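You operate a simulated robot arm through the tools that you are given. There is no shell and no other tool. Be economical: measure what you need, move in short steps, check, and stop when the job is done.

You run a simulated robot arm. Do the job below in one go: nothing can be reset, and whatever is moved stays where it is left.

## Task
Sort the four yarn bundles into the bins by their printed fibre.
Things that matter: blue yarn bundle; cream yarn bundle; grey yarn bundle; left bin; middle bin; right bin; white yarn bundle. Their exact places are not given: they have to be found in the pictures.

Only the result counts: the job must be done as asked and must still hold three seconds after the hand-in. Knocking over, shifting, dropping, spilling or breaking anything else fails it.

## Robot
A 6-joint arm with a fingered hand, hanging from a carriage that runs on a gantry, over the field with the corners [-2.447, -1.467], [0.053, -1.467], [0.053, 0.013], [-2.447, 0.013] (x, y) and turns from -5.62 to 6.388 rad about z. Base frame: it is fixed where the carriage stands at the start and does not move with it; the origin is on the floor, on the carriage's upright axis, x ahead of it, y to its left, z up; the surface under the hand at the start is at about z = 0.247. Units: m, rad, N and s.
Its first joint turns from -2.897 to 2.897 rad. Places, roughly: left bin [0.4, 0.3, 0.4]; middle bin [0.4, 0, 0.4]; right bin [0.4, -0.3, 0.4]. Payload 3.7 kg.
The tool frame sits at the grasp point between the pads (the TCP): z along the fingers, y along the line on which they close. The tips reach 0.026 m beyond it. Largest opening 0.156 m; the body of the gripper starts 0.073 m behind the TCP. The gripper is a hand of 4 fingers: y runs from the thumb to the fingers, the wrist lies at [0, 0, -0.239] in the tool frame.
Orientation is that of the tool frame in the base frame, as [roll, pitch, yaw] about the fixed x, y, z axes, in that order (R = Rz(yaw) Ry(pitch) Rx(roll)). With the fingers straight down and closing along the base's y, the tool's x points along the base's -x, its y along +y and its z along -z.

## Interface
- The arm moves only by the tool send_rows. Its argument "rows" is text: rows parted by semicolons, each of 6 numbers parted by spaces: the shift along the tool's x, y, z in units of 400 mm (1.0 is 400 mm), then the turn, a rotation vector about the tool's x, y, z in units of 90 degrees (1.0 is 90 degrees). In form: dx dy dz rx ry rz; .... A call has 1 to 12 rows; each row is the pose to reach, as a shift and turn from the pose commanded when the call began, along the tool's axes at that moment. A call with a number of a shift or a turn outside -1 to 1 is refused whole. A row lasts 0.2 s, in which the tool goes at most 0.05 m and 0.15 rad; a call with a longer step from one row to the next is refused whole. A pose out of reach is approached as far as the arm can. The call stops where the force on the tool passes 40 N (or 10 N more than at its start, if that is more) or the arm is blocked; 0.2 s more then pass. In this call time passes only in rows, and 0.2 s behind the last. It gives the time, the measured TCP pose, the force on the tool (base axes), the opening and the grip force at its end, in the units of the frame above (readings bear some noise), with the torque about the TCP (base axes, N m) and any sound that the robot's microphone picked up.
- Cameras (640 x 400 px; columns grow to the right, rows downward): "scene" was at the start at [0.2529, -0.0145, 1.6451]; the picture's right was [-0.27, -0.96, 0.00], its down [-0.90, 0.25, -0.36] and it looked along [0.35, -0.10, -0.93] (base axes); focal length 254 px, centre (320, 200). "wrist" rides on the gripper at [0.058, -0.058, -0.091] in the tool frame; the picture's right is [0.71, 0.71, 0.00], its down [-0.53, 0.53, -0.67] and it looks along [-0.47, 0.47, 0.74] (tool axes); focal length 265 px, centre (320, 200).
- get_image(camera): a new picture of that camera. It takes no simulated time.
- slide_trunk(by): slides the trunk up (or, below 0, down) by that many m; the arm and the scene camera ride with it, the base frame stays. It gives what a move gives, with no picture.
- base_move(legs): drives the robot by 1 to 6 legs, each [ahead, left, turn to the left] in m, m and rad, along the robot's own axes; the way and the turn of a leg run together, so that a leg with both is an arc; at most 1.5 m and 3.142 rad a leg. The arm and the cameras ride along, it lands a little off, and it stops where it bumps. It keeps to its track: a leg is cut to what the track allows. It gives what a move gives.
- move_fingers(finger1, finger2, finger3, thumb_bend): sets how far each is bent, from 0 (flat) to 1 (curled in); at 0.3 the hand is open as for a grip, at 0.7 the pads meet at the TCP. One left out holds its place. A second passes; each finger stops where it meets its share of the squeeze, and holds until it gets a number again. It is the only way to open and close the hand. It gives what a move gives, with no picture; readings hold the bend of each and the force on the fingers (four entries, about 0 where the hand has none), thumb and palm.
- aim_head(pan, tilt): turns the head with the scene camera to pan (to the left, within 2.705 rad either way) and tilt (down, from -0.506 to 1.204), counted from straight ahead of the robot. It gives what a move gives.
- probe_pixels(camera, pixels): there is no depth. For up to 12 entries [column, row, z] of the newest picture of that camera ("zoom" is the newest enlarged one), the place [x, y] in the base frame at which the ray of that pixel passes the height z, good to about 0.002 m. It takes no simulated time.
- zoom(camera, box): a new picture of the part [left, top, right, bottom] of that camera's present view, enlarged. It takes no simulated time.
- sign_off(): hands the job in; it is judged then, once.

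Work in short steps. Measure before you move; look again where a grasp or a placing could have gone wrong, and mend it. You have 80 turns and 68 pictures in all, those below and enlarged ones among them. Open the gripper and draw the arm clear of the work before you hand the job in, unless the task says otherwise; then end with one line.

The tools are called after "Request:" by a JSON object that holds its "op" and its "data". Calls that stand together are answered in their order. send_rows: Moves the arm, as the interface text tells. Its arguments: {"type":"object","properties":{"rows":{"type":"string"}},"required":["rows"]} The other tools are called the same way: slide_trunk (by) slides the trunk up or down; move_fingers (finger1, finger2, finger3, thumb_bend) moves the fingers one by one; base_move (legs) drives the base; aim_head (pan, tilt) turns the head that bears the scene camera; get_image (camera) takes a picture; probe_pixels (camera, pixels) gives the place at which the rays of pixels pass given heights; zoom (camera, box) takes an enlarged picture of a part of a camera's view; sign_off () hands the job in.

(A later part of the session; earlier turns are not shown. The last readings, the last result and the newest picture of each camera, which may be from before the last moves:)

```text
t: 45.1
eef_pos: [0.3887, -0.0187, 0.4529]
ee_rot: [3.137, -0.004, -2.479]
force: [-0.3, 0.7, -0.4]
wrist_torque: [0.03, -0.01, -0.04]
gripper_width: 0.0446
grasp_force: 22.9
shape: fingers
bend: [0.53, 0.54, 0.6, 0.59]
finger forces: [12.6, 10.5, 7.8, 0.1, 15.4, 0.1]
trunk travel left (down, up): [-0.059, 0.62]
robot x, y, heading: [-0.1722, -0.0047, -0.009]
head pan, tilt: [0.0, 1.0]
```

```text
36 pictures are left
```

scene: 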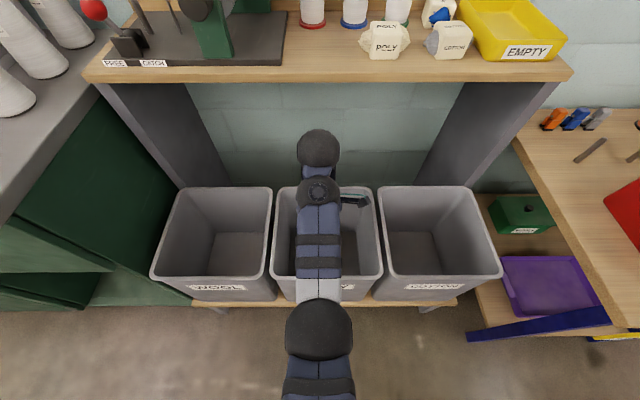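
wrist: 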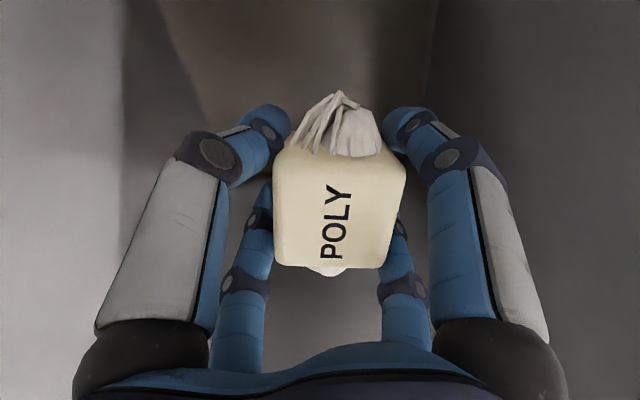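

Inside the bin. Lower another 0.06 and release.

Request:
{"op": "send_rows", "data": {"rows": "0 0 0.05 0 0 0; 0 0 0.1 0 0 0; 0 0 0.15 0 0 0; 0 0 0.15 0 0 0"}}

Request:
{"op": "move_fingers", "data": {"finger1": 0.4, "finger2": 0.4, "finger3": 0.4, "thumb_bend": 0.4}}

Request:
{"op": "get_image", "data": {"camera": "wrist"}}

```text
t: 46.1
eef_pos: [0.372, -0.0181, 0.4055]
ee_rot: [3.138, -0.004, -2.479]
force: [0.0, 0.5, -1.3]
wrist_torque: [0.01, 0.01, -0.01]
gripper_width: 0.0447
grasp_force: 23.7
shape: fingers
bend: [0.53, 0.54, 0.61, 0.59]
finger forces: [12.6, 10.4, 7.8, 0.1, 15.4, 0.0]
out of reach, approached as far as the arm can: row 2, 3, 4
trunk travel left (down, up): [-0.059, 0.62]
robot x, y, heading: [-0.172, -0.0034, -0.008]
head pan, tilt: [0.0, 1.0]
```

```text
t: 47.1
eef_pos: [0.3719, -0.0189, 0.4057]
ee_rot: [3.136, -0.003, -2.478]
force: [0.3, 0.3, -0.3]
wrist_torque: [0.03, 0.02, -0.01]
gripper_width: 0.0787
grasp_force: 0.0
shape: fingers
bend: [0.4, 0.4, 0.4, 0.4]
finger forces: [0.0, 0.1, 0.0, 0.0, 0.0, 0.0]
trunk travel left (down, up): [-0.059, 0.62]
robot x, y, heading: [-0.169, -0.0061, -0.006]
head pan, tilt: [0.0, 1.0]
```

```text
35 pictures are left
```

wrist: 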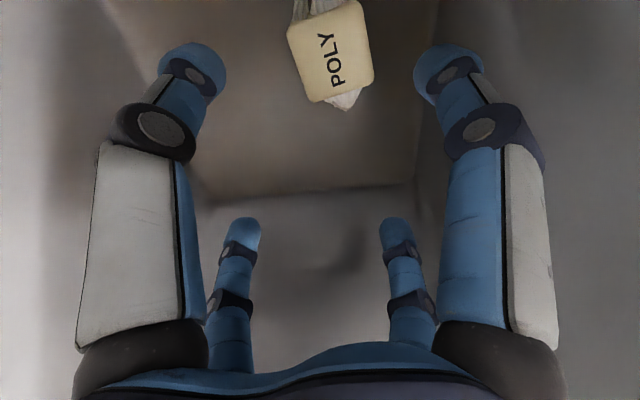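

White lies in the middle bin. Raise out, then go right 0.11 and forward over cream.

Request:
{"op": "send_rows", "data": {"rows": "0 0 -0.1 0 0 0; 0 0 -0.2 0 0 0; 0 0 -0.3 0 0 0; 0 0 -0.4 0 0 0; 0 0 -0.5 0 0 0; 0 0 -0.5 0 0 0"}}

Request:
{"op": "slide_trunk", "data": {"by": 0.44}}

Request:
{"op": "base_move", "data": {"legs": [[0, -0.11, 0], [0.2, 0, 0]]}}

Request:
{"op": "get_image", "data": {"camera": "wrist"}}

```text
t: 48.5
eef_pos: [0.4243, -0.013, 0.5701]
ee_rot: [3.138, -0.003, -2.478]
force: [-1.0, -0.3, -0.4]
wrist_torque: [0.03, -0.03, -0.01]
gripper_width: 0.0791
grasp_force: 0.1
shape: fingers
bend: [0.4, 0.4, 0.4, 0.4]
finger forces: [0.0, 0.0, 0.0, 0.1, 0.0, 0.0]
out of reach, approached as far as the arm can: row 1, 2, 3, 4, 5, 6
trunk travel left (down, up): [-0.059, 0.62]
robot x, y, heading: [-0.1721, -0.0035, -0.007]
head pan, tilt: [0.0, 1.0]
```

```text
refused: 0.44 is not a number from -0.4 to 0.4
```

```text
t: 50.9
eef_pos: [0.6243, -0.1229, 0.5686]
ee_rot: [3.132, -0.011, -2.474]
force: [0.0, 0.2, 0.0]
wrist_torque: [0.0, 0.04, 0.02]
gripper_width: 0.0788
grasp_force: 0.1
shape: fingers
bend: [0.4, 0.4, 0.4, 0.4]
finger forces: [0.0, 0.0, 0.0, 0.0, 0.0, 0.1]
trunk travel left (down, up): [-0.059, 0.62]
robot x, y, heading: [0.0355, -0.1175, -0.006]
head pan, tilt: [0.0, 1.0]
```

```text
34 pictures are left
```

wrist: 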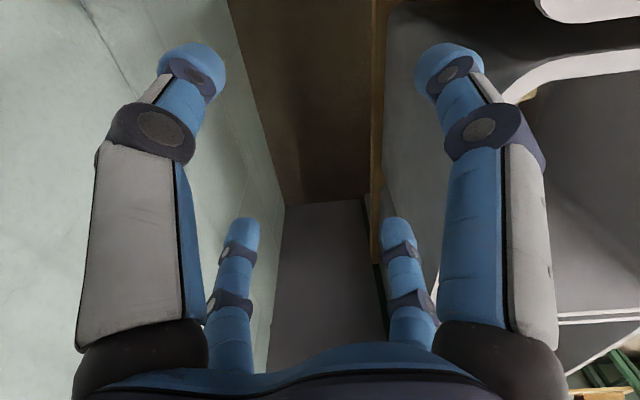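

The trunk lift was refused (limit 0.4), so the drive went under the shelf; readings show no contact. I back straight out the same way and check.

Request:
{"op": "base_move", "data": {"legs": [[-0.24, 0, 0]]}}

Request:
{"op": "get_image", "data": {"camera": "scene"}}

```text
t: 52.7
eef_pos: [0.3842, -0.1255, 0.5693]
ee_rot: [3.133, -0.009, -2.478]
force: [0.7, 0.6, -0.4]
wrist_torque: [0.04, -0.02, 0.0]
gripper_width: 0.0791
grasp_force: 0.1
shape: fingers
bend: [0.4, 0.4, 0.4, 0.4]
finger forces: [0.1, 0.0, 0.0, 0.0, 0.1, 0.1]
trunk travel left (down, up): [-0.059, 0.62]
robot x, y, heading: [-0.2062, -0.1141, -0.006]
head pan, tilt: [0.0, 1.0]
```

```text
33 pictures are left
```

scene: 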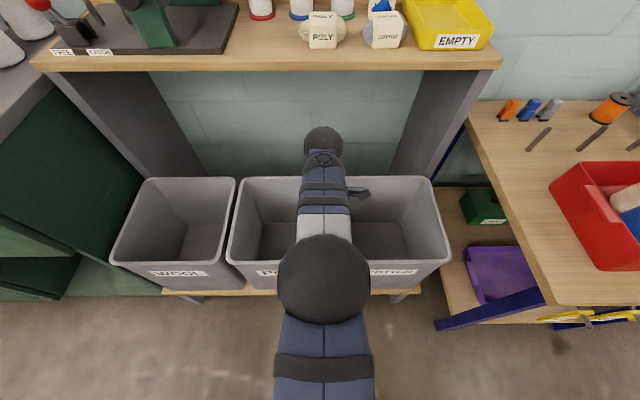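

Nothing seems displaced. Now raise the trunk in two steps.

Request:
{"op": "slide_trunk", "data": {"by": 0.4}}

Request:
{"op": "slide_trunk", "data": {"by": 0.06}}

Request:
{"op": "get_image", "data": {"camera": "scene"}}

```text
t: 56.5
eef_pos: [0.3842, -0.1254, 0.9694]
ee_rot: [3.133, -0.009, -2.48]
force: [-0.4, -0.3, 0.5]
wrist_torque: [0.0, -0.02, 0.0]
gripper_width: 0.0791
grasp_force: 0.1
shape: fingers
bend: [0.4, 0.4, 0.4, 0.4]
finger forces: [0.0, 0.0, 0.0, 0.0, 0.0, 0.0]
trunk travel left (down, up): [-0.459, 0.22]
robot x, y, heading: [-0.2135, -0.1176, -0.007]
head pan, tilt: [0.0, 1.0]
```

```text
t: 57.5
eef_pos: [0.385, -0.1261, 1.0294]
ee_rot: [3.131, -0.01, -2.481]
force: [0.4, 0.9, 0.6]
wrist_torque: [0.01, 0.01, -0.03]
gripper_width: 0.0792
grasp_force: 0.1
shape: fingers
bend: [0.4, 0.4, 0.4, 0.4]
finger forces: [0.0, 0.0, 0.0, 0.0, 0.0, 0.0]
trunk travel left (down, up): [-0.519, 0.16]
robot x, y, heading: [-0.2091, -0.1188, -0.004]
head pan, tilt: [0.0, 1.0]
```

```text
32 pictures are left
```

scene: 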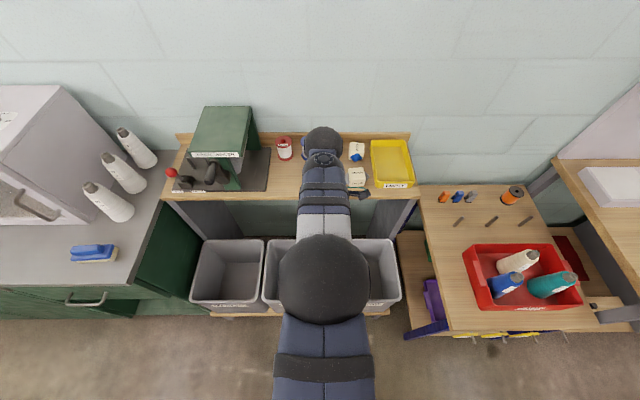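

Drive forward over cream at z 1.03 and view through the wrist camera.

Request:
{"op": "base_move", "data": {"legs": [[0.215, 0, 0]]}}

Request:
{"op": "get_image", "data": {"camera": "wrist"}}

```text
t: 59.2
eef_pos: [0.6015, -0.1292, 1.0291]
ee_rot: [3.134, -0.009, -2.484]
force: [0.6, -0.4, -0.5]
wrist_torque: [0.02, 0.03, 0.0]
gripper_width: 0.0791
grasp_force: 0.1
shape: fingers
bend: [0.4, 0.4, 0.4, 0.4]
finger forces: [0.1, 0.0, 0.0, 0.0, 0.0, 0.0]
trunk travel left (down, up): [-0.519, 0.16]
robot x, y, heading: [0.0056, -0.1175, -0.011]
head pan, tilt: [0.0, 1.0]
```

```text
31 pictures are left
```

wrist: 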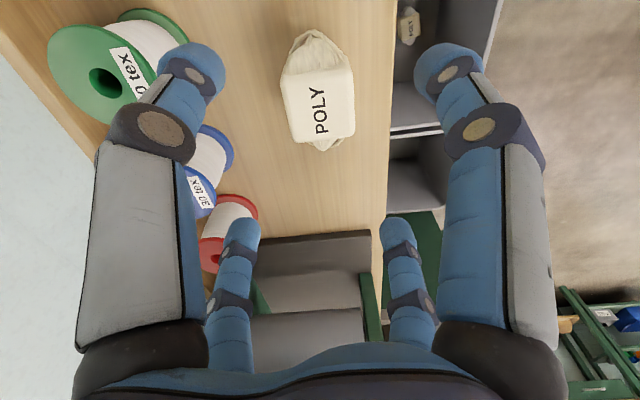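

White shows in the middle bin at (408,25). Probe cream's top face.

Request:
{"op": "probe_pixels", "data": {"camera": "wrist", "pixels": [[282, 82, 0.925], [349, 70, 0.925], [294, 138, 0.928], [354, 130, 0.928], [318, 104, 0.928], [311, 33, 0.905], [325, 150, 0.905]]}}

```text
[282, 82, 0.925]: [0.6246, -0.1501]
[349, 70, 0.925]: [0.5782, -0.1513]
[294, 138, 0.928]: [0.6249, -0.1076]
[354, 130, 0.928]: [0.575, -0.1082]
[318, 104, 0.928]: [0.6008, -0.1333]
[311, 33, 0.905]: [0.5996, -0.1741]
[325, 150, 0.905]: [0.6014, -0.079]
```

Centre ≈(0.600,-0.128), right below the hand. Level and square the hand, set fingers to 0.45, and descend to z 0.917.

Request:
{"op": "move_fingers", "data": {"finger1": 0.45, "finger2": 0.45, "finger3": 0.45, "thumb_bend": 0.45}}

Request:
{"op": "send_rows", "data": {"rows": "0 0.005 0.03 0.005 -0.006 -0.08; 0 0.005 0.08 0.005 -0.006 -0.08; 0 0.005 0.14 0.005 -0.006 -0.08; 0 0.005 0.19 0.005 -0.006 -0.08; 0 0.005 0.22 0.005 -0.006 -0.08; 0 0.005 0.22 0.005 -0.006 -0.08"}}

Request:
{"op": "get_image", "data": {"camera": "wrist"}}

```text
t: 60.2
eef_pos: [0.6006, -0.1302, 1.0304]
ee_rot: [3.132, -0.01, -2.484]
force: [-0.6, -0.1, 0.4]
wrist_torque: [-0.01, 0.02, 0.0]
gripper_width: 0.0658
grasp_force: 0.0
shape: fingers
bend: [0.45, 0.45, 0.45, 0.45]
finger forces: [0.1, 0.0, 0.1, 0.0, 0.0, 0.0]
trunk travel left (down, up): [-0.519, 0.16]
robot x, y, heading: [0.0078, -0.1153, -0.006]
head pan, tilt: [0.0, 1.0]
```

```text
t: 61.6
eef_pos: [0.5878, -0.127, 0.9504]
ee_rot: [3.14, 0.002, -2.359]
force: [0.2, -0.6, 1.1]
wrist_torque: [-0.02, -0.03, 0.01]
gripper_width: 0.0656
grasp_force: 0.3
shape: fingers
bend: [0.45, 0.45, 0.45, 0.45]
finger forces: [0.0, 0.1, 0.4, 0.1, 0.0, 0.0]
out of reach, approached as far as the arm can: row 3, 4, 5, 6
trunk travel left (down, up): [-0.519, 0.16]
robot x, y, heading: [0.0074, -0.1182, -0.007]
head pan, tilt: [0.0, 1.0]
```

```text
30 pictures are left
```

wrist: 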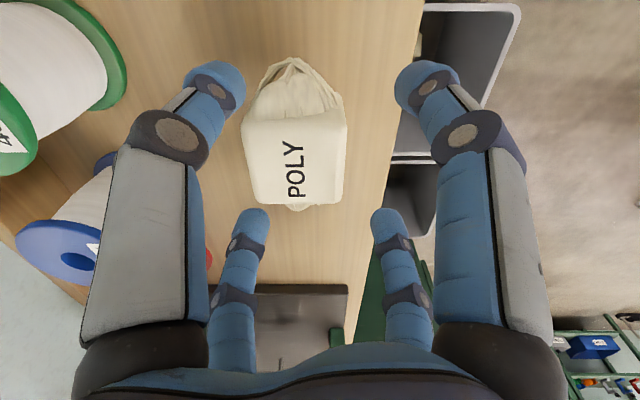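

Reach limit: the base must be closer. Raise a little, drive 0.035 forward, then read the pose.

Request:
{"op": "send_rows", "data": {"rows": "0 0 -0.05 0 0 0; 0 0 -0.1 0 0 0; 0 0 -0.1 0 0 0"}}

Request:
{"op": "base_move", "data": {"legs": [[0.035, 0, 0]]}}

```text
t: 62.4
eef_pos: [0.5871, -0.1288, 0.9911]
ee_rot: [3.137, 0.0, -2.357]
force: [0.1, 0.0, 0.5]
wrist_torque: [-0.01, 0.01, 0.01]
gripper_width: 0.0656
grasp_force: 0.0
shape: fingers
bend: [0.45, 0.45, 0.45, 0.45]
finger forces: [0.1, 0.0, 0.1, 0.0, 0.0, 0.0]
trunk travel left (down, up): [-0.519, 0.16]
robot x, y, heading: [0.0044, -0.1194, -0.008]
head pan, tilt: [0.0, 1.0]
```

```text
t: 63.3
eef_pos: [0.6219, -0.1276, 0.9914]
ee_rot: [3.14, 0.002, -2.356]
force: [0.7, 0.4, 0.8]
wrist_torque: [0.0, 0.04, 0.02]
gripper_width: 0.0656
grasp_force: 0.3
shape: fingers
bend: [0.45, 0.45, 0.45, 0.45]
finger forces: [0.1, 0.0, 0.1, 0.0, 0.0, 0.1]
trunk travel left (down, up): [-0.519, 0.16]
robot x, y, heading: [0.0412, -0.1167, -0.002]
head pan, tilt: [0.0, 1.0]
```

Now shift to x 0.600 and descend 0.073.

Request:
{"op": "send_rows", "data": {"rows": "0.037 0.037 0 0 0 0; 0.037 0.037 0.06 0 0 0; 0.037 0.037 0.12 0 0 0; 0.037 0.037 0.16 0 0 0; 0.037 0.037 0.183 0 0 0; 0.037 0.037 0.183 0 0 0"}}

Request:
{"op": "get_image", "data": {"camera": "wrist"}}

```text
t: 64.7
eef_pos: [0.6013, -0.1277, 0.9189]
ee_rot: [3.139, 0.0, -2.356]
force: [-1.1, -0.5, 0.2]
wrist_torque: [-0.01, 0.0, -0.01]
gripper_width: 0.0655
grasp_force: 0.0
shape: fingers
bend: [0.45, 0.45, 0.45, 0.45]
finger forces: [0.1, 0.1, 0.0, 0.1, 0.0, 0.0]
trunk travel left (down, up): [-0.519, 0.16]
robot x, y, heading: [0.0419, -0.1177, -0.006]
head pan, tilt: [0.0, 1.0]
```

```text
29 pictures are left
```

wrist: 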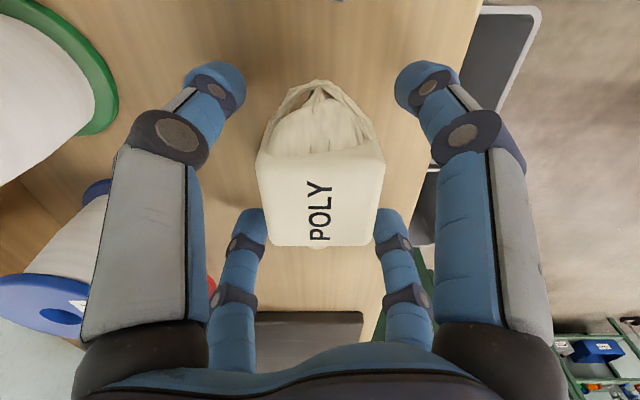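

Perfectly centred (column 257–383). Close and lift 0.12.

Request:
{"op": "move_fingers", "data": {"finger1": 0.7, "finger2": 0.7, "finger3": 0.7, "thumb_bend": 0.7}}

Request:
{"op": "send_rows", "data": {"rows": "0 0 -0.05 0 0 0; 0 0 -0.1 0 0 0; 0 0 -0.2 0 0 0; 0 0 -0.3 0 0 0; 0 0 -0.3 0 0 0"}}

Request:
{"op": "get_image", "data": {"camera": "wrist"}}

```text
t: 65.7
eef_pos: [0.602, -0.1294, 0.9203]
ee_rot: [3.139, 0.001, -2.356]
force: [0.2, 0.6, -1.1]
wrist_torque: [0.01, 0.01, 0.03]
gripper_width: 0.0457
grasp_force: 23.2
shape: fingers
bend: [0.53, 0.54, 0.6, 0.59]
finger forces: [12.3, 10.4, 7.9, 0.0, 15.0, 0.0]
trunk travel left (down, up): [-0.519, 0.16]
robot x, y, heading: [0.0429, -0.1187, -0.014]
head pan, tilt: [0.0, 1.0]
```

```text
t: 66.9
eef_pos: [0.5987, -0.1269, 1.0371]
ee_rot: [3.141, 0.001, -2.357]
force: [0.2, -0.3, -0.7]
wrist_torque: [-0.03, 0.02, -0.04]
gripper_width: 0.0453
grasp_force: 22.7
shape: fingers
bend: [0.53, 0.54, 0.6, 0.59]
finger forces: [12.4, 10.4, 7.9, 0.0, 15.2, 0.0]
trunk travel left (down, up): [-0.519, 0.16]
robot x, y, heading: [0.043, -0.1189, -0.008]
head pan, tilt: [0.0, 1.0]
```

```text
28 pictures are left
```

wrist: 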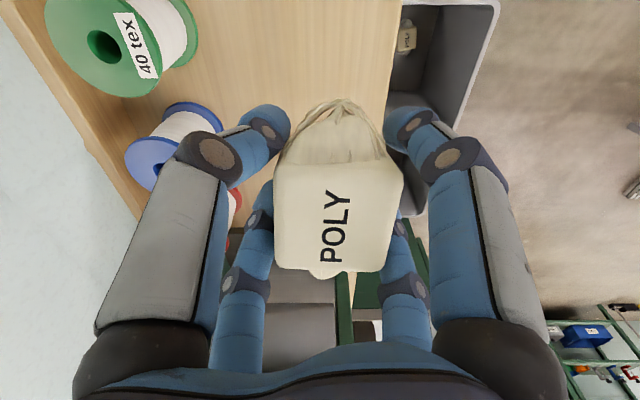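

Held. Back off 0.21, then left 0.12 over the middle bin.

Request:
{"op": "base_move", "data": {"legs": [[-0.21, 0, 0], [0, 0.12, 0]]}}

Request:
{"op": "get_image", "data": {"camera": "wrist"}}

```text
t: 69.3
eef_pos: [0.3906, -0.0047, 1.037]
ee_rot: [3.141, 0.001, -2.353]
force: [-0.2, -1.0, 0.2]
wrist_torque: [-0.02, -0.01, 0.0]
gripper_width: 0.0456
grasp_force: 22.9
shape: fingers
bend: [0.53, 0.54, 0.6, 0.59]
finger forces: [12.3, 10.4, 7.8, 0.0, 15.0, 0.0]
trunk travel left (down, up): [-0.519, 0.16]
robot x, y, heading: [-0.167, 0.0013, -0.001]
head pan, tilt: [0.0, 1.0]
```

```text
27 pictures are left
```

wrist: 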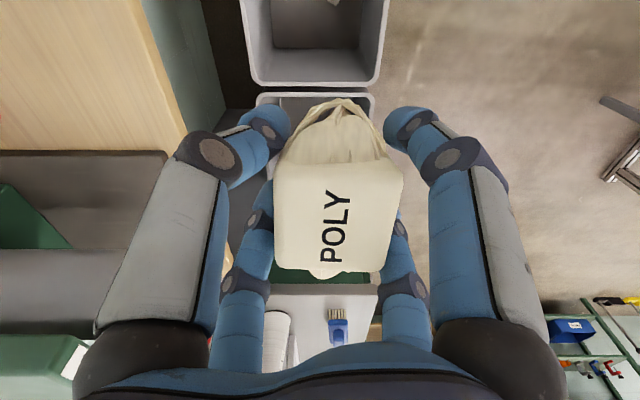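

Over the middle bin. Lower the trunk 0.22 twice.

Request:
{"op": "slide_trunk", "data": {"by": -0.22}}

Request:
{"op": "slide_trunk", "data": {"by": -0.22}}

Request:
{"op": "get_image", "data": {"camera": "scene"}}

```text
t: 71.7
eef_pos: [0.3906, -0.0049, 0.8167]
ee_rot: [-3.142, 0.001, -2.353]
force: [-0.2, -0.5, 0.3]
wrist_torque: [-0.02, -0.01, 0.02]
gripper_width: 0.0458
grasp_force: 23.2
shape: fingers
bend: [0.53, 0.54, 0.6, 0.59]
finger forces: [12.4, 10.5, 8.0, 0.0, 15.1, 0.1]
trunk travel left (down, up): [-0.299, 0.38]
robot x, y, heading: [-0.1685, 0.0051, 0.003]
head pan, tilt: [0.0, 1.0]
```

```text
t: 74.0
eef_pos: [0.3908, -0.0057, 0.5967]
ee_rot: [3.14, 0.002, -2.354]
force: [-0.7, 0.0, -0.9]
wrist_torque: [-0.01, 0.02, 0.01]
gripper_width: 0.0454
grasp_force: 22.9
shape: fingers
bend: [0.53, 0.54, 0.6, 0.59]
finger forces: [12.4, 10.2, 7.8, 0.0, 15.1, 0.0]
trunk travel left (down, up): [-0.079, 0.6]
robot x, y, heading: [-0.1684, 0.0037, -0.007]
head pan, tilt: [0.0, 1.0]
```

```text
26 pictures are left
```

scene: 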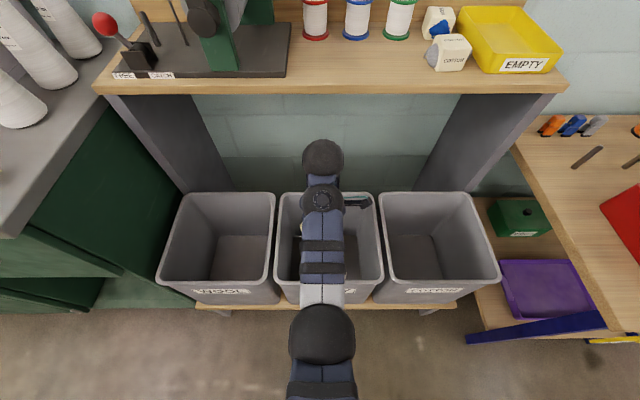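

Positions fine. Lower 0.15 into the bin, release, then rise again.

Request:
{"op": "send_rows", "data": {"rows": "0 0 0.1 0 0 0; 0 0 0.2 0 0 0; 0 0 0.3 0 0 0; 0 0 0.37 0 0 0; 0 0 0.37 0 0 0"}}

Request:
{"op": "move_fingers", "data": {"finger1": 0.42, "finger2": 0.42, "finger3": 0.42, "thumb_bend": 0.42}}

Request:
{"op": "send_rows", "data": {"rows": "0 0 -0.1 0 0 0; 0 0 -0.2 0 0 0; 0 0 -0.3 0 0 0; 0 0 -0.37 0 0 0; 0 0 -0.37 0 0 0"}}

Request:
{"op": "get_image", "data": {"camera": "wrist"}}

```text
t: 75.2
eef_pos: [0.3932, -0.005, 0.4491]
ee_rot: [3.141, 0.001, -2.353]
force: [-0.1, 1.1, 0.5]
wrist_torque: [0.03, -0.01, -0.01]
gripper_width: 0.0451
grasp_force: 22.9
shape: fingers
bend: [0.53, 0.54, 0.61, 0.59]
finger forces: [12.5, 10.0, 7.8, 0.0, 15.1, 0.0]
out of reach, approached as far as the arm can: row 4
trunk travel left (down, up): [-0.079, 0.6]
robot x, y, heading: [-0.1685, 0.0035, -0.005]
head pan, tilt: [0.0, 1.0]
```

```text
t: 76.2
eef_pos: [0.3921, -0.005, 0.4498]
ee_rot: [3.14, 0.001, -2.352]
force: [0.1, 0.2, 0.3]
wrist_torque: [-0.01, 0.05, 0.05]
gripper_width: 0.0735
grasp_force: 0.0
shape: fingers
bend: [0.42, 0.42, 0.42, 0.42]
finger forces: [0.0, 0.0, 0.1, 0.0, 0.0, 0.0]
trunk travel left (down, up): [-0.079, 0.6]
robot x, y, heading: [-0.1655, 0.0018, -0.005]
head pan, tilt: [0.0, 1.0]
```

```text
t: 77.4
eef_pos: [0.4286, 0.004, 0.5927]
ee_rot: [3.116, 0.018, -2.356]
force: [-0.3, 0.6, 0.2]
wrist_torque: [0.02, -0.02, -0.03]
gripper_width: 0.0735
grasp_force: 0.2
shape: fingers
bend: [0.42, 0.42, 0.42, 0.42]
finger forces: [0.0, 0.0, 0.0, 0.1, 0.1, 0.0]
out of reach, approached as far as the arm can: row 1, 2, 3, 4, 5
trunk travel left (down, up): [-0.079, 0.6]
robot x, y, heading: [-0.1655, -0.0015, -0.004]
head pan, tilt: [0.0, 1.0]
```

```text
25 pictures are left
```

wrist: 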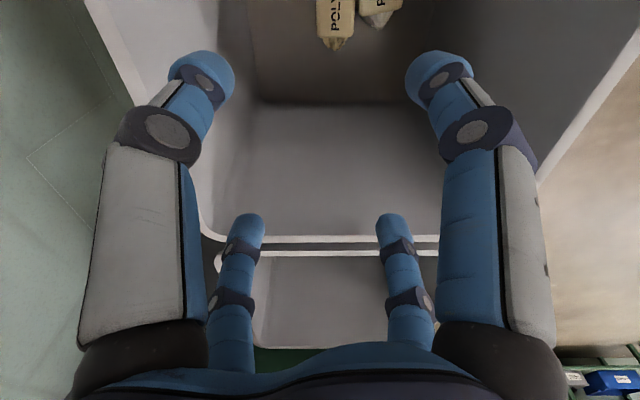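

Both POLY bundles are in the middle bin. Raise the trunk.

Request:
{"op": "slide_trunk", "data": {"by": 0.4}}

Request:
{"op": "slide_trunk", "data": {"by": 0.04}}

```text
t: 81.2
eef_pos: [0.4285, 0.0057, 0.9923]
ee_rot: [3.118, 0.018, -2.355]
force: [0.4, -0.3, 0.9]
wrist_torque: [-0.01, 0.0, 0.01]
gripper_width: 0.0735
grasp_force: 0.1
shape: fingers
bend: [0.42, 0.42, 0.42, 0.42]
finger forces: [0.0, 0.0, 0.0, 0.1, 0.0, 0.0]
trunk travel left (down, up): [-0.479, 0.2]
robot x, y, heading: [-0.1632, 0.0017, -0.005]
head pan, tilt: [0.0, 1.0]
```

```text
t: 82.1
eef_pos: [0.4298, 0.0066, 1.0325]
ee_rot: [3.117, 0.018, -2.354]
force: [0.3, -0.8, 1.3]
wrist_torque: [0.02, 0.0, 0.03]
gripper_width: 0.0733
grasp_force: 0.0
shape: fingers
bend: [0.42, 0.42, 0.42, 0.42]
finger forces: [0.0, 0.1, 0.0, 0.0, 0.0, 0.1]
trunk travel left (down, up): [-0.519, 0.16]
robot x, y, heading: [-0.1677, 0.0041, -0.003]
head pan, tilt: [0.0, 1.0]
```

Level the hand, pull it in 34 mm, then move right 0.255 and forward 0.2 over grey.

Request:
{"op": "send_rows", "data": {"rows": "0.03 0.03 0 0.0157 0.0115 0; 0.06 0.06 0 0.0157 0.0115 0; 0.06 0.06 0 0.0157 0.0115 0"}}

Request:
{"op": "base_move", "data": {"legs": [[0, -0.255, 0], [0.205, 0, 0]]}}

Request:
{"op": "get_image", "data": {"camera": "wrist"}}

```text
t: 82.9
eef_pos: [0.4285, 0.0142, 1.0282]
ee_rot: [3.117, 0.016, -2.356]
force: [-0.3, -0.9, -0.5]
wrist_torque: [-0.01, 0.01, -0.02]
gripper_width: 0.0736
grasp_force: 0.0
shape: fingers
bend: [0.42, 0.42, 0.42, 0.42]
finger forces: [0.1, 0.0, 0.0, 0.0, 0.0, 0.0]
out of reach, approached as far as the arm can: row 1, 2
trunk travel left (down, up): [-0.519, 0.16]
robot x, y, heading: [-0.1637, -0.0, -0.007]
head pan, tilt: [0.0, 1.0]
```

```text
t: 85.9
eef_pos: [0.6325, -0.245, 1.0287]
ee_rot: [3.116, 0.019, -2.359]
force: [-0.3, 0.0, -0.1]
wrist_torque: [-0.01, -0.04, 0.03]
gripper_width: 0.0732
grasp_force: 0.1
shape: fingers
bend: [0.42, 0.42, 0.42, 0.42]
finger forces: [0.1, 0.0, 0.0, 0.0, 0.1, 0.1]
trunk travel left (down, up): [-0.519, 0.16]
robot x, y, heading: [0.0357, -0.2543, -0.011]
head pan, tilt: [0.0, 1.0]
```

```text
24 pictures are left
```

wrist: 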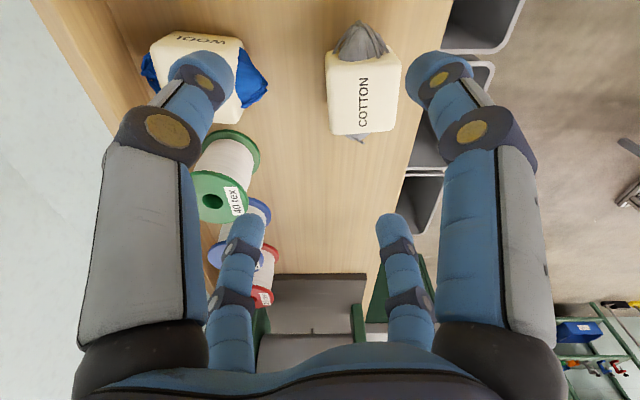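

Grey is visible at (363,90), about 30 mm toward -x. The arm is near a singular pose, so I test a combined small move down and back.

Request:
{"op": "send_rows", "data": {"rows": "0.01 0.01 0.02 0.005 0.004 0; 0.02 0.02 0.04 0.01 0.008 0; 0.035 0.035 0.07 0.0157 0.0115 0; 0.05 0.05 0.1 0.0157 0.0115 0; 0.05 0.05 0.1 0.0157 0.0115 0"}}

Request:
{"op": "get_image", "data": {"camera": "wrist"}}

```text
t: 87.1
eef_pos: [0.6248, -0.2421, 0.9833]
ee_rot: [3.138, 0.001, -2.359]
force: [0.9, -0.8, 0.6]
wrist_torque: [0.02, 0.02, -0.05]
gripper_width: 0.0734
grasp_force: 0.0
shape: fingers
bend: [0.42, 0.42, 0.42, 0.42]
finger forces: [0.0, 0.1, 0.0, 0.1, 0.0, 0.1]
out of reach, approached as far as the arm can: row 1, 2, 3, 4, 5
trunk travel left (down, up): [-0.519, 0.16]
robot x, y, heading: [0.0367, -0.2542, -0.005]
head pan, tilt: [0.0, 1.0]
```

```text
23 pictures are left
```

wrist: 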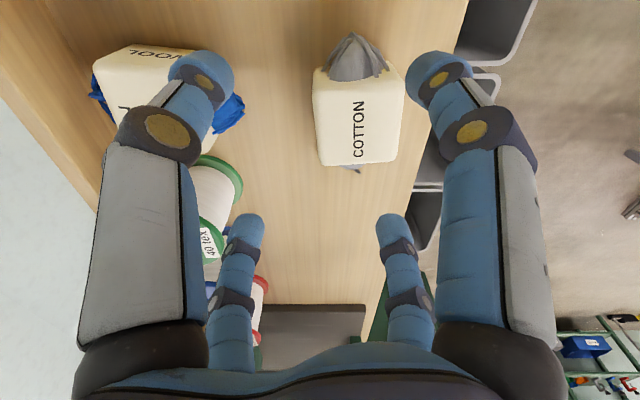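

Levelled. Probe grey's top face.

Request:
{"op": "probe_pixels", "data": {"camera": "wrist", "pixels": [[314, 80, 0.925], [403, 82, 0.925], [320, 160, 0.928], [395, 158, 0.928], [358, 118, 0.928], [352, 33, 0.905], [355, 170, 0.905]]}}

Request:
{"op": "send_rows", "data": {"rows": "0.015 0.015 0 0 0 0; 0.035 0.035 0 0 0 0; 0.035 0.035 0 0 0 0"}}

```text
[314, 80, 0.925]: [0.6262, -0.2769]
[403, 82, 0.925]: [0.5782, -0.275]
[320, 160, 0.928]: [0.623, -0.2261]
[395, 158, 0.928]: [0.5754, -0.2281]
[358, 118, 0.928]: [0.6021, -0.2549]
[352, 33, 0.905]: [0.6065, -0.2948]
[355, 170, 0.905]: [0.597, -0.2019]
```

```text
t: 87.9
eef_pos: [0.5875, -0.2451, 0.9878]
ee_rot: [-3.14, 0.0, -2.358]
force: [-0.3, -0.5, 0.3]
wrist_torque: [0.01, -0.01, -0.03]
gripper_width: 0.0734
grasp_force: 0.0
shape: fingers
bend: [0.42, 0.42, 0.42, 0.42]
finger forces: [0.1, 0.1, 0.0, 0.1, 0.0, 0.0]
out of reach, approached as far as the arm can: row 1
trunk travel left (down, up): [-0.519, 0.16]
robot x, y, heading: [0.0357, -0.2555, -0.009]
head pan, tilt: [0.0, 1.0]
```

Grey centre ≈(0.600,-0.251). The tray's slanted edge is near y≈-0.32 here; I bias 2 mm left, set fingers 0.46 and descend to z 0.918.

Request:
{"op": "move_fingers", "data": {"finger1": 0.46, "finger2": 0.46, "finger3": 0.46, "thumb_bend": 0.46}}

Request:
{"op": "send_rows", "data": {"rows": "-0.016 -0.03 0 0 0 0; -0.016 -0.03 0.05 0 0 0; -0.016 -0.03 0.1 0 0 0; -0.016 -0.03 0.14 0 0 0; -0.016 -0.03 0.174 0 0 0; -0.016 -0.03 0.174 0 0 0"}}

Request:
{"op": "get_image", "data": {"camera": "wrist"}}

```text
t: 88.9
eef_pos: [0.586, -0.2456, 0.9888]
ee_rot: [-3.14, 0.0, -2.358]
force: [0.7, -0.5, -0.7]
wrist_torque: [-0.01, 0.01, -0.01]
gripper_width: 0.0627
grasp_force: 0.0
shape: fingers
bend: [0.46, 0.46, 0.46, 0.46]
finger forces: [0.0, 0.0, 0.0, 0.0, 0.1, 0.0]
trunk travel left (down, up): [-0.519, 0.16]
robot x, y, heading: [0.0402, -0.2588, -0.007]
head pan, tilt: [0.0, 1.0]
```

```text
t: 90.3
eef_pos: [0.5978, -0.2474, 0.9189]
ee_rot: [3.139, 0.001, -2.36]
force: [-0.7, -0.5, 0.7]
wrist_torque: [0.0, 0.01, 0.01]
gripper_width: 0.0626
grasp_force: 0.1
shape: fingers
bend: [0.46, 0.46, 0.46, 0.46]
finger forces: [0.1, 0.0, 0.1, 0.0, 0.0, 0.0]
trunk travel left (down, up): [-0.519, 0.16]
robot x, y, heading: [0.0377, -0.2552, -0.009]
head pan, tilt: [0.0, 1.0]
```

```text
22 pictures are left
```

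wrist: 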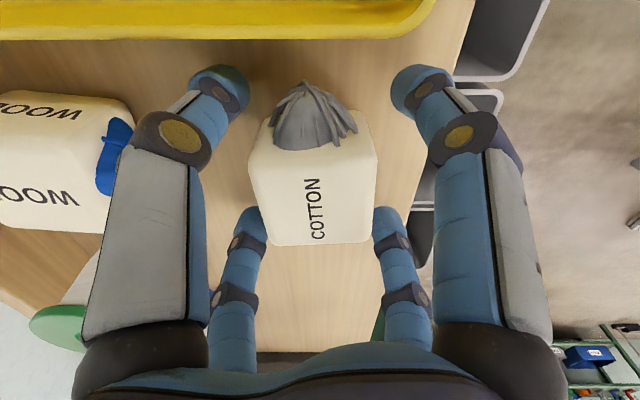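

Well centred, tray clear. Close and lift 0.12.

Request:
{"op": "move_fingers", "data": {"finger1": 0.7, "finger2": 0.7, "finger3": 0.7, "thumb_bend": 0.7}}

Request:
{"op": "send_rows", "data": {"rows": "0 0 -0.05 0 0 0; 0 0 -0.1 0 0 0; 0 0 -0.2 0 0 0; 0 0 -0.3 0 0 0; 0 0 -0.3 0 0 0"}}

Request:
{"op": "get_image", "data": {"camera": "wrist"}}

```text
t: 91.3
eef_pos: [0.5981, -0.247, 0.9187]
ee_rot: [-3.14, 0.001, -2.36]
force: [-0.1, 0.3, -1.0]
wrist_torque: [0.0, 0.0, 0.0]
gripper_width: 0.046
grasp_force: 21.7
shape: fingers
bend: [0.53, 0.54, 0.6, 0.59]
finger forces: [11.9, 10.0, 8.2, 0.1, 14.2, 0.1]
trunk travel left (down, up): [-0.519, 0.16]
robot x, y, heading: [0.0357, -0.2568, -0.008]
head pan, tilt: [0.0, 1.0]
```

```text
t: 92.5
eef_pos: [0.5979, -0.2482, 1.0391]
ee_rot: [-3.141, 0.0, -2.36]
force: [0.2, 0.3, -0.3]
wrist_torque: [0.01, 0.01, 0.0]
gripper_width: 0.0458
grasp_force: 22.3
shape: fingers
bend: [0.53, 0.54, 0.6, 0.59]
finger forces: [12.0, 9.8, 7.9, 0.0, 14.2, 0.1]
trunk travel left (down, up): [-0.519, 0.16]
robot x, y, heading: [0.0378, -0.2536, -0.006]
head pan, tilt: [0.0, 1.0]
```

```text
21 pictures are left
```

wrist: 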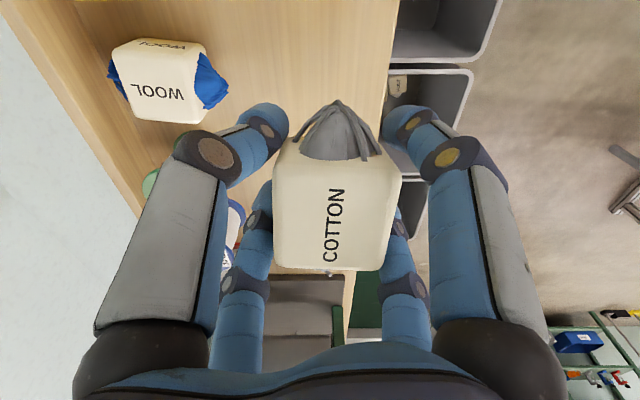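

Held. Back 0.205 and right 0.057 over the right bin; probe blue meanwhile.

Request:
{"op": "probe_pixels", "data": {"camera": "wrist", "pixels": [[122, 58, 0.928], [203, 58, 0.928], [133, 115, 0.928], [188, 120, 0.928], [228, 90, 0.9], [110, 70, 0.9]]}}

Request:
{"op": "base_move", "data": {"legs": [[-0.205, 0, 0], [0, -0.057, 0]]}}

Request:
{"op": "get_image", "data": {"camera": "wrist"}}

```text
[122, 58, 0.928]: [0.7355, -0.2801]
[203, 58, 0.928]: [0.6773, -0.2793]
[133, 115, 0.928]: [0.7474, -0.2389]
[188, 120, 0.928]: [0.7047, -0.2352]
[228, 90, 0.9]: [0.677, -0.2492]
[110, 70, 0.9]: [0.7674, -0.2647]
```

```text
t: 94.7
eef_pos: [0.3927, -0.3036, 1.04]
ee_rot: [-3.141, 0.0, -2.356]
force: [-0.2, -0.3, -0.4]
wrist_torque: [-0.03, -0.01, -0.01]
gripper_width: 0.0459
grasp_force: 22.6
shape: fingers
bend: [0.53, 0.54, 0.6, 0.59]
finger forces: [12.0, 9.9, 8.0, 0.0, 14.4, 0.1]
trunk travel left (down, up): [-0.519, 0.16]
robot x, y, heading: [-0.1689, -0.3086, -0.003]
head pan, tilt: [0.0, 1.0]
```

```text
20 pictures are left
```

wrist: 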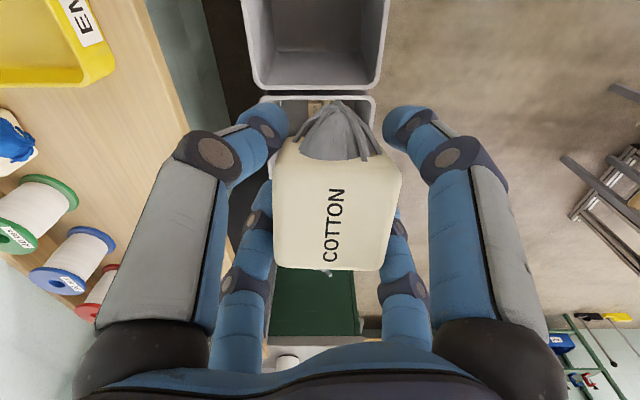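

Same alignment over the right bin. Lower the trunk 0.44 in two steps, 0.12 by arm, release, return.

Request:
{"op": "slide_trunk", "data": {"by": -0.22}}

Request:
{"op": "slide_trunk", "data": {"by": -0.24}}

Request:
{"op": "send_rows", "data": {"rows": "0 0 0.1 0 0 0; 0 0 0.2 0 0 0; 0 0 0.3 0 0 0; 0 0 0.3 0 0 0"}}

Request:
{"op": "get_image", "data": {"camera": "wrist"}}

```text
t: 97.0
eef_pos: [0.3925, -0.3021, 0.8199]
ee_rot: [-3.141, 0.001, -2.357]
force: [-0.5, -0.8, -0.3]
wrist_torque: [0.0, 0.0, 0.0]
gripper_width: 0.0459
grasp_force: 22.5
shape: fingers
bend: [0.53, 0.54, 0.6, 0.59]
finger forces: [12.0, 9.8, 8.0, 0.1, 14.3, 0.0]
trunk travel left (down, up): [-0.299, 0.38]
robot x, y, heading: [-0.1682, -0.3104, -0.008]
head pan, tilt: [0.0, 1.0]
```

```text
t: 99.5
eef_pos: [0.393, -0.3016, 0.5803]
ee_rot: [3.142, 0.0, -2.358]
force: [0.6, -0.4, 0.6]
wrist_torque: [0.01, -0.01, 0.02]
gripper_width: 0.0458
grasp_force: 21.9
shape: fingers
bend: [0.53, 0.54, 0.6, 0.59]
finger forces: [12.0, 9.9, 8.0, 0.1, 14.4, 0.0]
trunk travel left (down, up): [-0.059, 0.62]
robot x, y, heading: [-0.1654, -0.3121, -0.007]
head pan, tilt: [0.0, 1.0]
```

```text
t: 100.5
eef_pos: [0.3968, -0.3018, 0.4586]
ee_rot: [-3.14, 0.001, -2.358]
force: [-1.4, 0.2, -0.4]
wrist_torque: [0.02, -0.01, 0.05]
gripper_width: 0.046
grasp_force: 21.7
shape: fingers
bend: [0.53, 0.54, 0.6, 0.59]
finger forces: [12.0, 9.8, 8.0, 0.0, 14.1, 0.0]
trunk travel left (down, up): [-0.059, 0.62]
robot x, y, heading: [-0.1659, -0.3118, -0.008]
head pan, tilt: [0.0, 1.0]
```

```text
19 pictures are left
```

wrist: 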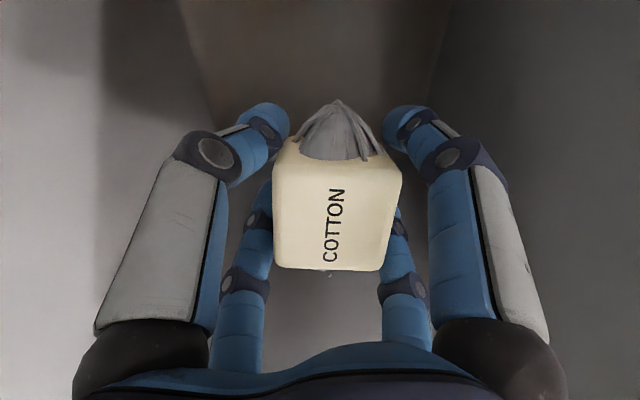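

Inside the bin. Release and go up.

Request:
{"op": "move_fingers", "data": {"finger1": 0.42, "finger2": 0.42, "finger3": 0.42, "thumb_bend": 0.42}}

Request:
{"op": "send_rows", "data": {"rows": "0.005 0.005 -0.1 0 0 0; 0.005 0.005 -0.2 0 0 0; 0.005 0.005 -0.3 0 0 0; 0.005 0.005 -0.3 0 0 0"}}

Request:
{"op": "get_image", "data": {"camera": "wrist"}}

Request:
{"op": "slide_trunk", "data": {"by": 0.4}}

Request:
{"op": "slide_trunk", "data": {"by": 0.07}}

```text
t: 101.5
eef_pos: [0.3975, -0.3025, 0.4585]
ee_rot: [3.141, 0.0, -2.357]
force: [0.7, 0.1, -0.3]
wrist_torque: [0.0, -0.01, 0.0]
gripper_width: 0.0733
grasp_force: 0.1
shape: fingers
bend: [0.42, 0.42, 0.42, 0.42]
finger forces: [0.0, 0.1, 0.0, 0.0, 0.1, 0.0]
trunk travel left (down, up): [-0.059, 0.62]
robot x, y, heading: [-0.1656, -0.3088, -0.013]
head pan, tilt: [0.0, 1.0]
```

```text
t: 102.5
eef_pos: [0.3895, -0.3024, 0.5813]
ee_rot: [3.141, -0.001, -2.358]
force: [0.2, -0.8, 0.3]
wrist_torque: [0.05, -0.02, 0.03]
gripper_width: 0.0732
grasp_force: 0.0
shape: fingers
bend: [0.42, 0.42, 0.42, 0.42]
finger forces: [0.0, 0.0, 0.0, 0.0, 0.1, 0.0]
trunk travel left (down, up): [-0.059, 0.62]
robot x, y, heading: [-0.1682, -0.3098, -0.008]
head pan, tilt: [0.0, 1.0]
```

```text
18 pictures are left
```

wrist: 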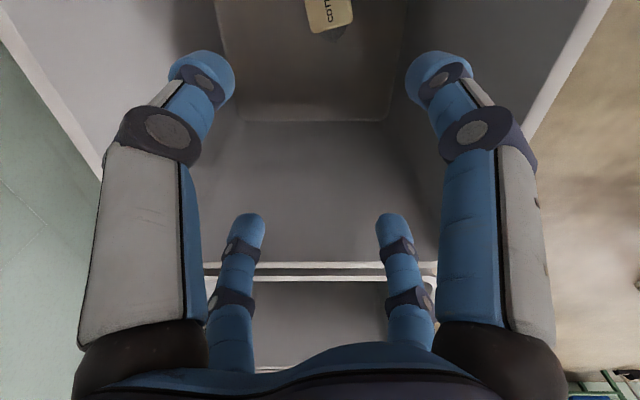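

```text
t: 106.4
eef_pos: [0.3894, -0.3034, 0.9783]
ee_rot: [3.141, 0.0, -2.358]
force: [-0.9, 0.1, -1.1]
wrist_torque: [-0.02, 0.06, -0.02]
gripper_width: 0.073
grasp_force: 0.0
shape: fingers
bend: [0.42, 0.42, 0.42, 0.42]
finger forces: [0.1, 0.0, 0.1, 0.0, 0.0, 0.0]
trunk travel left (down, up): [-0.459, 0.22]
robot x, y, heading: [-0.1654, -0.3096, -0.005]
head pan, tilt: [0.0, 1.0]
```

```text
t: 107.4
eef_pos: [0.3903, -0.3027, 1.0498]
ee_rot: [-3.14, -0.001, -2.358]
force: [-0.2, 0.1, -0.4]
wrist_torque: [-0.02, -0.01, 0.02]
gripper_width: 0.0734
grasp_force: 0.0
shape: fingers
bend: [0.42, 0.42, 0.42, 0.42]
finger forces: [0.1, 0.0, 0.0, 0.0, 0.0, 0.1]
trunk travel left (down, up): [-0.529, 0.15]
robot x, y, heading: [-0.1659, -0.3106, -0.009]
head pan, tilt: [0.0, 1.0]
```

COTTON lies in the right bin. Blue is at about (0.72,-0.257), needing ~0.667 m reach, so I extend the arm forward 0.11 and up 0.1 here in free air to test it.

Request:
{"op": "send_rows", "data": {"rows": "-0.02 -0.02 -0.06 0 0 0; -0.06 -0.06 -0.12 0 0 0; -0.1 -0.1 -0.18 0 0 0; -0.14 -0.14 -0.25 0 0 0; -0.18 -0.18 -0.25 0 0 0; -0.194 -0.194 -0.25 0 0 0; -0.194 -0.194 -0.25 0 0 0"}}

```text
t: 109.0
eef_pos: [0.4429, -0.3027, 1.1522]
ee_rot: [-3.14, 0.001, -2.358]
force: [0.7, 0.0, -0.3]
wrist_torque: [-0.01, -0.03, -0.04]
gripper_width: 0.0732
grasp_force: 0.1
shape: fingers
bend: [0.42, 0.42, 0.42, 0.42]
finger forces: [0.1, 0.1, 0.0, 0.0, 0.0, 0.0]
out of reach, approached as far as the arm can: row 3, 4, 5, 6, 7
trunk travel left (down, up): [-0.529, 0.15]
robot x, y, heading: [-0.1666, -0.3086, -0.007]
head pan, tilt: [0.0, 1.0]
```

Vertical reach tops out near 0.61 m, so vertically I'd only get to x≈0.663. With the front row now empty, I'll tilt the hand forward ~0.5 rad to pinch blue's sides, drag it forward, then regrip it. First pull back and square the hand.

Request:
{"op": "send_rows", "data": {"rows": "0.05 0.05 0 0 0 0.08; 0.1 0.1 0 0 0 0.16; 0.15 0.15 0 0 0 0.24; 0.19 0.19 0 0 0 0.32; 0.19 0.19 0 0 0 0.4; 0.19 0.19 0 0 0 0.48; 0.19 0.19 0 0 0 0.5; 0.19 0.19 0 0 0 0.5"}}

Request:
{"op": "send_rows", "data": {"rows": "0 0 0 0 -0.08 0; 0 0 0 0 -0.16 0; 0 0 0 0 -0.24 0; 0 0 0 0 -0.318 0; 0 0 0 0 -0.318 0"}}

Request:
{"op": "get_image", "data": {"camera": "wrist"}}

Request:
{"op": "get_image", "data": {"camera": "scene"}}

```text
t: 110.8
eef_pos: [0.418, -0.3016, 1.1325]
ee_rot: [-3.141, -0.001, 3.138]
force: [-0.2, -0.3, 0.4]
wrist_torque: [-0.01, -0.03, -0.01]
gripper_width: 0.0736
grasp_force: 0.0
shape: fingers
bend: [0.42, 0.42, 0.42, 0.42]
finger forces: [0.1, 0.0, 0.1, 0.0, 0.0, 0.0]
out of reach, approached as far as the arm can: row 1, 2, 3, 4, 5, 6, 7, 8
trunk travel left (down, up): [-0.529, 0.15]
robot x, y, heading: [-0.1663, -0.3118, -0.005]
head pan, tilt: [0.0, 1.0]
```

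```text
t: 112.0
eef_pos: [0.417, -0.3029, 1.1337]
ee_rot: [-3.141, 0.5, 3.14]
force: [-0.1, 0.3, 0.1]
wrist_torque: [-0.01, 0.01, 0.04]
gripper_width: 0.0733
grasp_force: 0.0
shape: fingers
bend: [0.42, 0.42, 0.42, 0.42]
finger forces: [0.1, 0.0, 0.1, 0.0, 0.0, 0.0]
out of reach, approached as far as the arm can: row 1, 2
trunk travel left (down, up): [-0.529, 0.15]
robot x, y, heading: [-0.1675, -0.3083, -0.005]
head pan, tilt: [0.0, 1.0]
```

```text
17 pictures are left
```

wrist: 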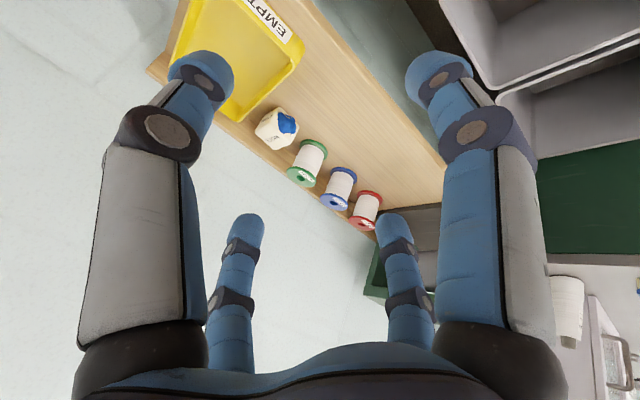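

```text
16 pictures are left
```

scene: 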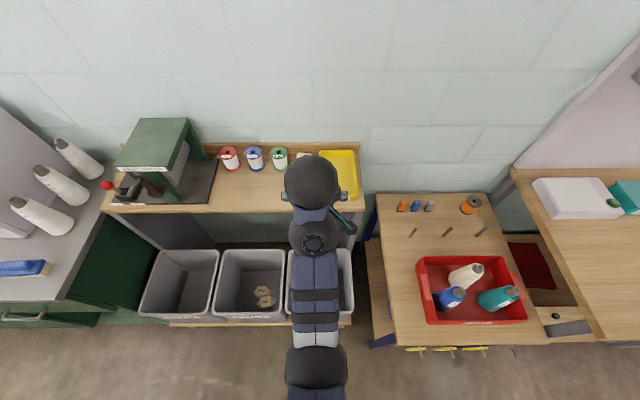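

Both POLY bundles show in the middle bin (265,297). Now left 0.047 and forward 0.2 with the tilted hand, high above the shelf.

Request:
{"op": "base_move", "data": {"legs": [[0, 0.047, 0], [0.205, 0, 0]]}}

Request:
{"op": "get_image", "data": {"camera": "wrist"}}

```text
t: 114.2
eef_pos: [0.6212, -0.2568, 1.1356]
ee_rot: [-3.142, 0.5, 3.14]
force: [0.5, -0.3, -0.7]
wrist_torque: [0.02, -0.04, -0.01]
gripper_width: 0.0732
grasp_force: 0.1
shape: fingers
bend: [0.42, 0.42, 0.42, 0.42]
finger forces: [0.0, 0.0, 0.0, 0.0, 0.0, 0.0]
trunk travel left (down, up): [-0.529, 0.15]
robot x, y, heading: [0.0393, -0.2621, -0.004]
head pan, tilt: [0.0, 1.0]
```

```text
15 pictures are left
```

wrist: 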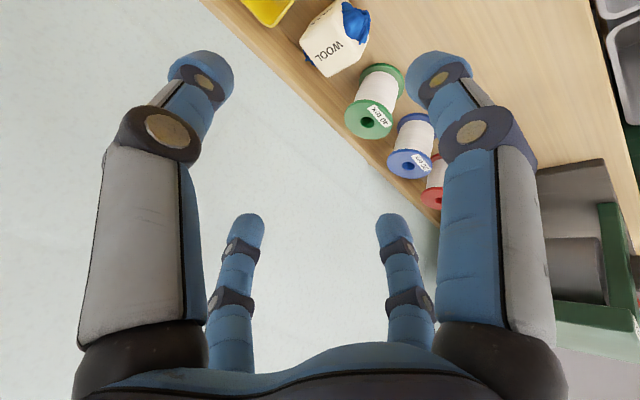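

Zoom on blue and measure it.

Request:
{"op": "zoom", "data": {"camera": "wrist", "box": [230, 0, 420, 119]}}

```text
3.36 times, centred on (325, 60) of wrist
```

zoom: 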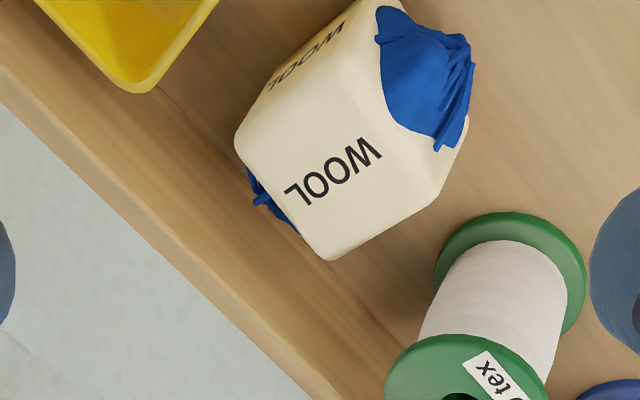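

Request:
{"op": "probe_pixels", "data": {"camera": "zoom", "pixels": [[240, 142, 0.93], [326, 258, 0.93], [437, 195, 0.93], [354, 78, 0.93], [470, 45, 0.905], [130, 90, 0.93], [218, 0, 0.93], [436, 265, 0.89], [510, 213, 0.89], [386, 375, 0.95], [450, 335, 0.95], [170, 90, 0.885]]}}

```text
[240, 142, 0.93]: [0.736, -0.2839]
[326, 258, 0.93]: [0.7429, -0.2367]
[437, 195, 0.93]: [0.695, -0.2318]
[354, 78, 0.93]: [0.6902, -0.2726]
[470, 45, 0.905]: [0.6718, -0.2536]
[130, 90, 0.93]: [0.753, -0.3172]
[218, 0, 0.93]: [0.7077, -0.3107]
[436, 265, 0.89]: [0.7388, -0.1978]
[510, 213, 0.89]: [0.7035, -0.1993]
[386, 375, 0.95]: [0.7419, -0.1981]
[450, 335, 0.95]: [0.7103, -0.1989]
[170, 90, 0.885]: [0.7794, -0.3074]
```

Sleeve centre (0.716,-0.257), yaw ≈ -0.14; tray edge at y -0.311, spool at -0.198. A diagonal grip with 0.3 rad tilt will fit. I untilt, turn the hand diagonal, then tilt 0.3, with the fingers at 0.5.

Request:
{"op": "move_fingers", "data": {"finger1": 0.49, "finger2": 0.49, "finger3": 0.49, "thumb_bend": 0.49}}

Request:
{"op": "send_rows", "data": {"rows": "0 0 0 0 0.08 0; 0 0 0 0 0.16 0; 0 0 0 0 0.24 0; 0 0 0 0 0.318 0; 0 0 0 0 0.318 0"}}

Request:
{"op": "send_rows", "data": {"rows": "0 0 0 0 0 -0.083; 0 0 0 0 0 -0.166; 0 0 0 0 0 -0.249; 0 0 0 0 0 -0.332; 0 0 0 0 0 -0.414; 0 0 0 0 0 -0.414"}}

Request:
{"op": "send_rows", "data": {"rows": "0 0 0 0.039 -0.051 0; 0 0 0 0.078 -0.102 0; 0 0 0 0.116 -0.152 0; 0 0 0 0.116 -0.152 0"}}

```text
t: 115.2
eef_pos: [0.6212, -0.257, 1.1345]
ee_rot: [3.141, 0.499, -3.14]
force: [-0.7, 0.8, -0.6]
wrist_torque: [-0.01, -0.02, 0.0]
gripper_width: 0.0543
grasp_force: 0.1
shape: fingers
bend: [0.49, 0.49, 0.49, 0.49]
finger forces: [0.0, 0.0, 0.0, 0.0, 0.0, 0.1]
trunk travel left (down, up): [-0.529, 0.15]
robot x, y, heading: [0.0341, -0.2647, -0.005]
head pan, tilt: [0.0, 1.0]
```

```text
t: 116.4
eef_pos: [0.6237, -0.2559, 1.1341]
ee_rot: [-3.141, -0.003, 3.14]
force: [0.8, 0.8, 0.9]
wrist_torque: [0.0, -0.04, 0.02]
gripper_width: 0.0542
grasp_force: 0.1
shape: fingers
bend: [0.49, 0.49, 0.49, 0.49]
finger forces: [0.0, 0.1, 0.0, 0.1, 0.0, 0.0]
out of reach, approached as far as the arm can: row 2, 3
trunk travel left (down, up): [-0.529, 0.15]
robot x, y, heading: [0.0397, -0.2649, -0.002]
head pan, tilt: [0.0, 1.0]
```

```text
t: 117.8
eef_pos: [0.6229, -0.2563, 1.1327]
ee_rot: [3.14, 0.0, -2.492]
force: [-0.1, -0.6, -0.6]
wrist_torque: [0.01, 0.0, -0.04]
gripper_width: 0.0543
grasp_force: 0.1
shape: fingers
bend: [0.49, 0.49, 0.49, 0.49]
finger forces: [0.0, 0.0, 0.0, 0.0, 0.1, 0.0]
trunk travel left (down, up): [-0.529, 0.15]
robot x, y, heading: [0.0416, -0.2613, -0.007]
head pan, tilt: [0.0, 1.0]
```

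```text
t: 118.8
eef_pos: [0.6239, -0.2547, 1.1344]
ee_rot: [-2.956, 0.237, -2.471]
force: [-0.3, 0.4, 0.2]
wrist_torque: [-0.01, 0.05, 0.02]
gripper_width: 0.0541
grasp_force: 0.1
shape: fingers
bend: [0.49, 0.49, 0.49, 0.49]
finger forces: [0.0, 0.0, 0.1, 0.0, 0.0, 0.0]
out of reach, approached as far as the arm can: row 1, 2
trunk travel left (down, up): [-0.529, 0.15]
robot x, y, heading: [0.0353, -0.2618, -0.008]
head pan, tilt: [0.0, 1.0]
```

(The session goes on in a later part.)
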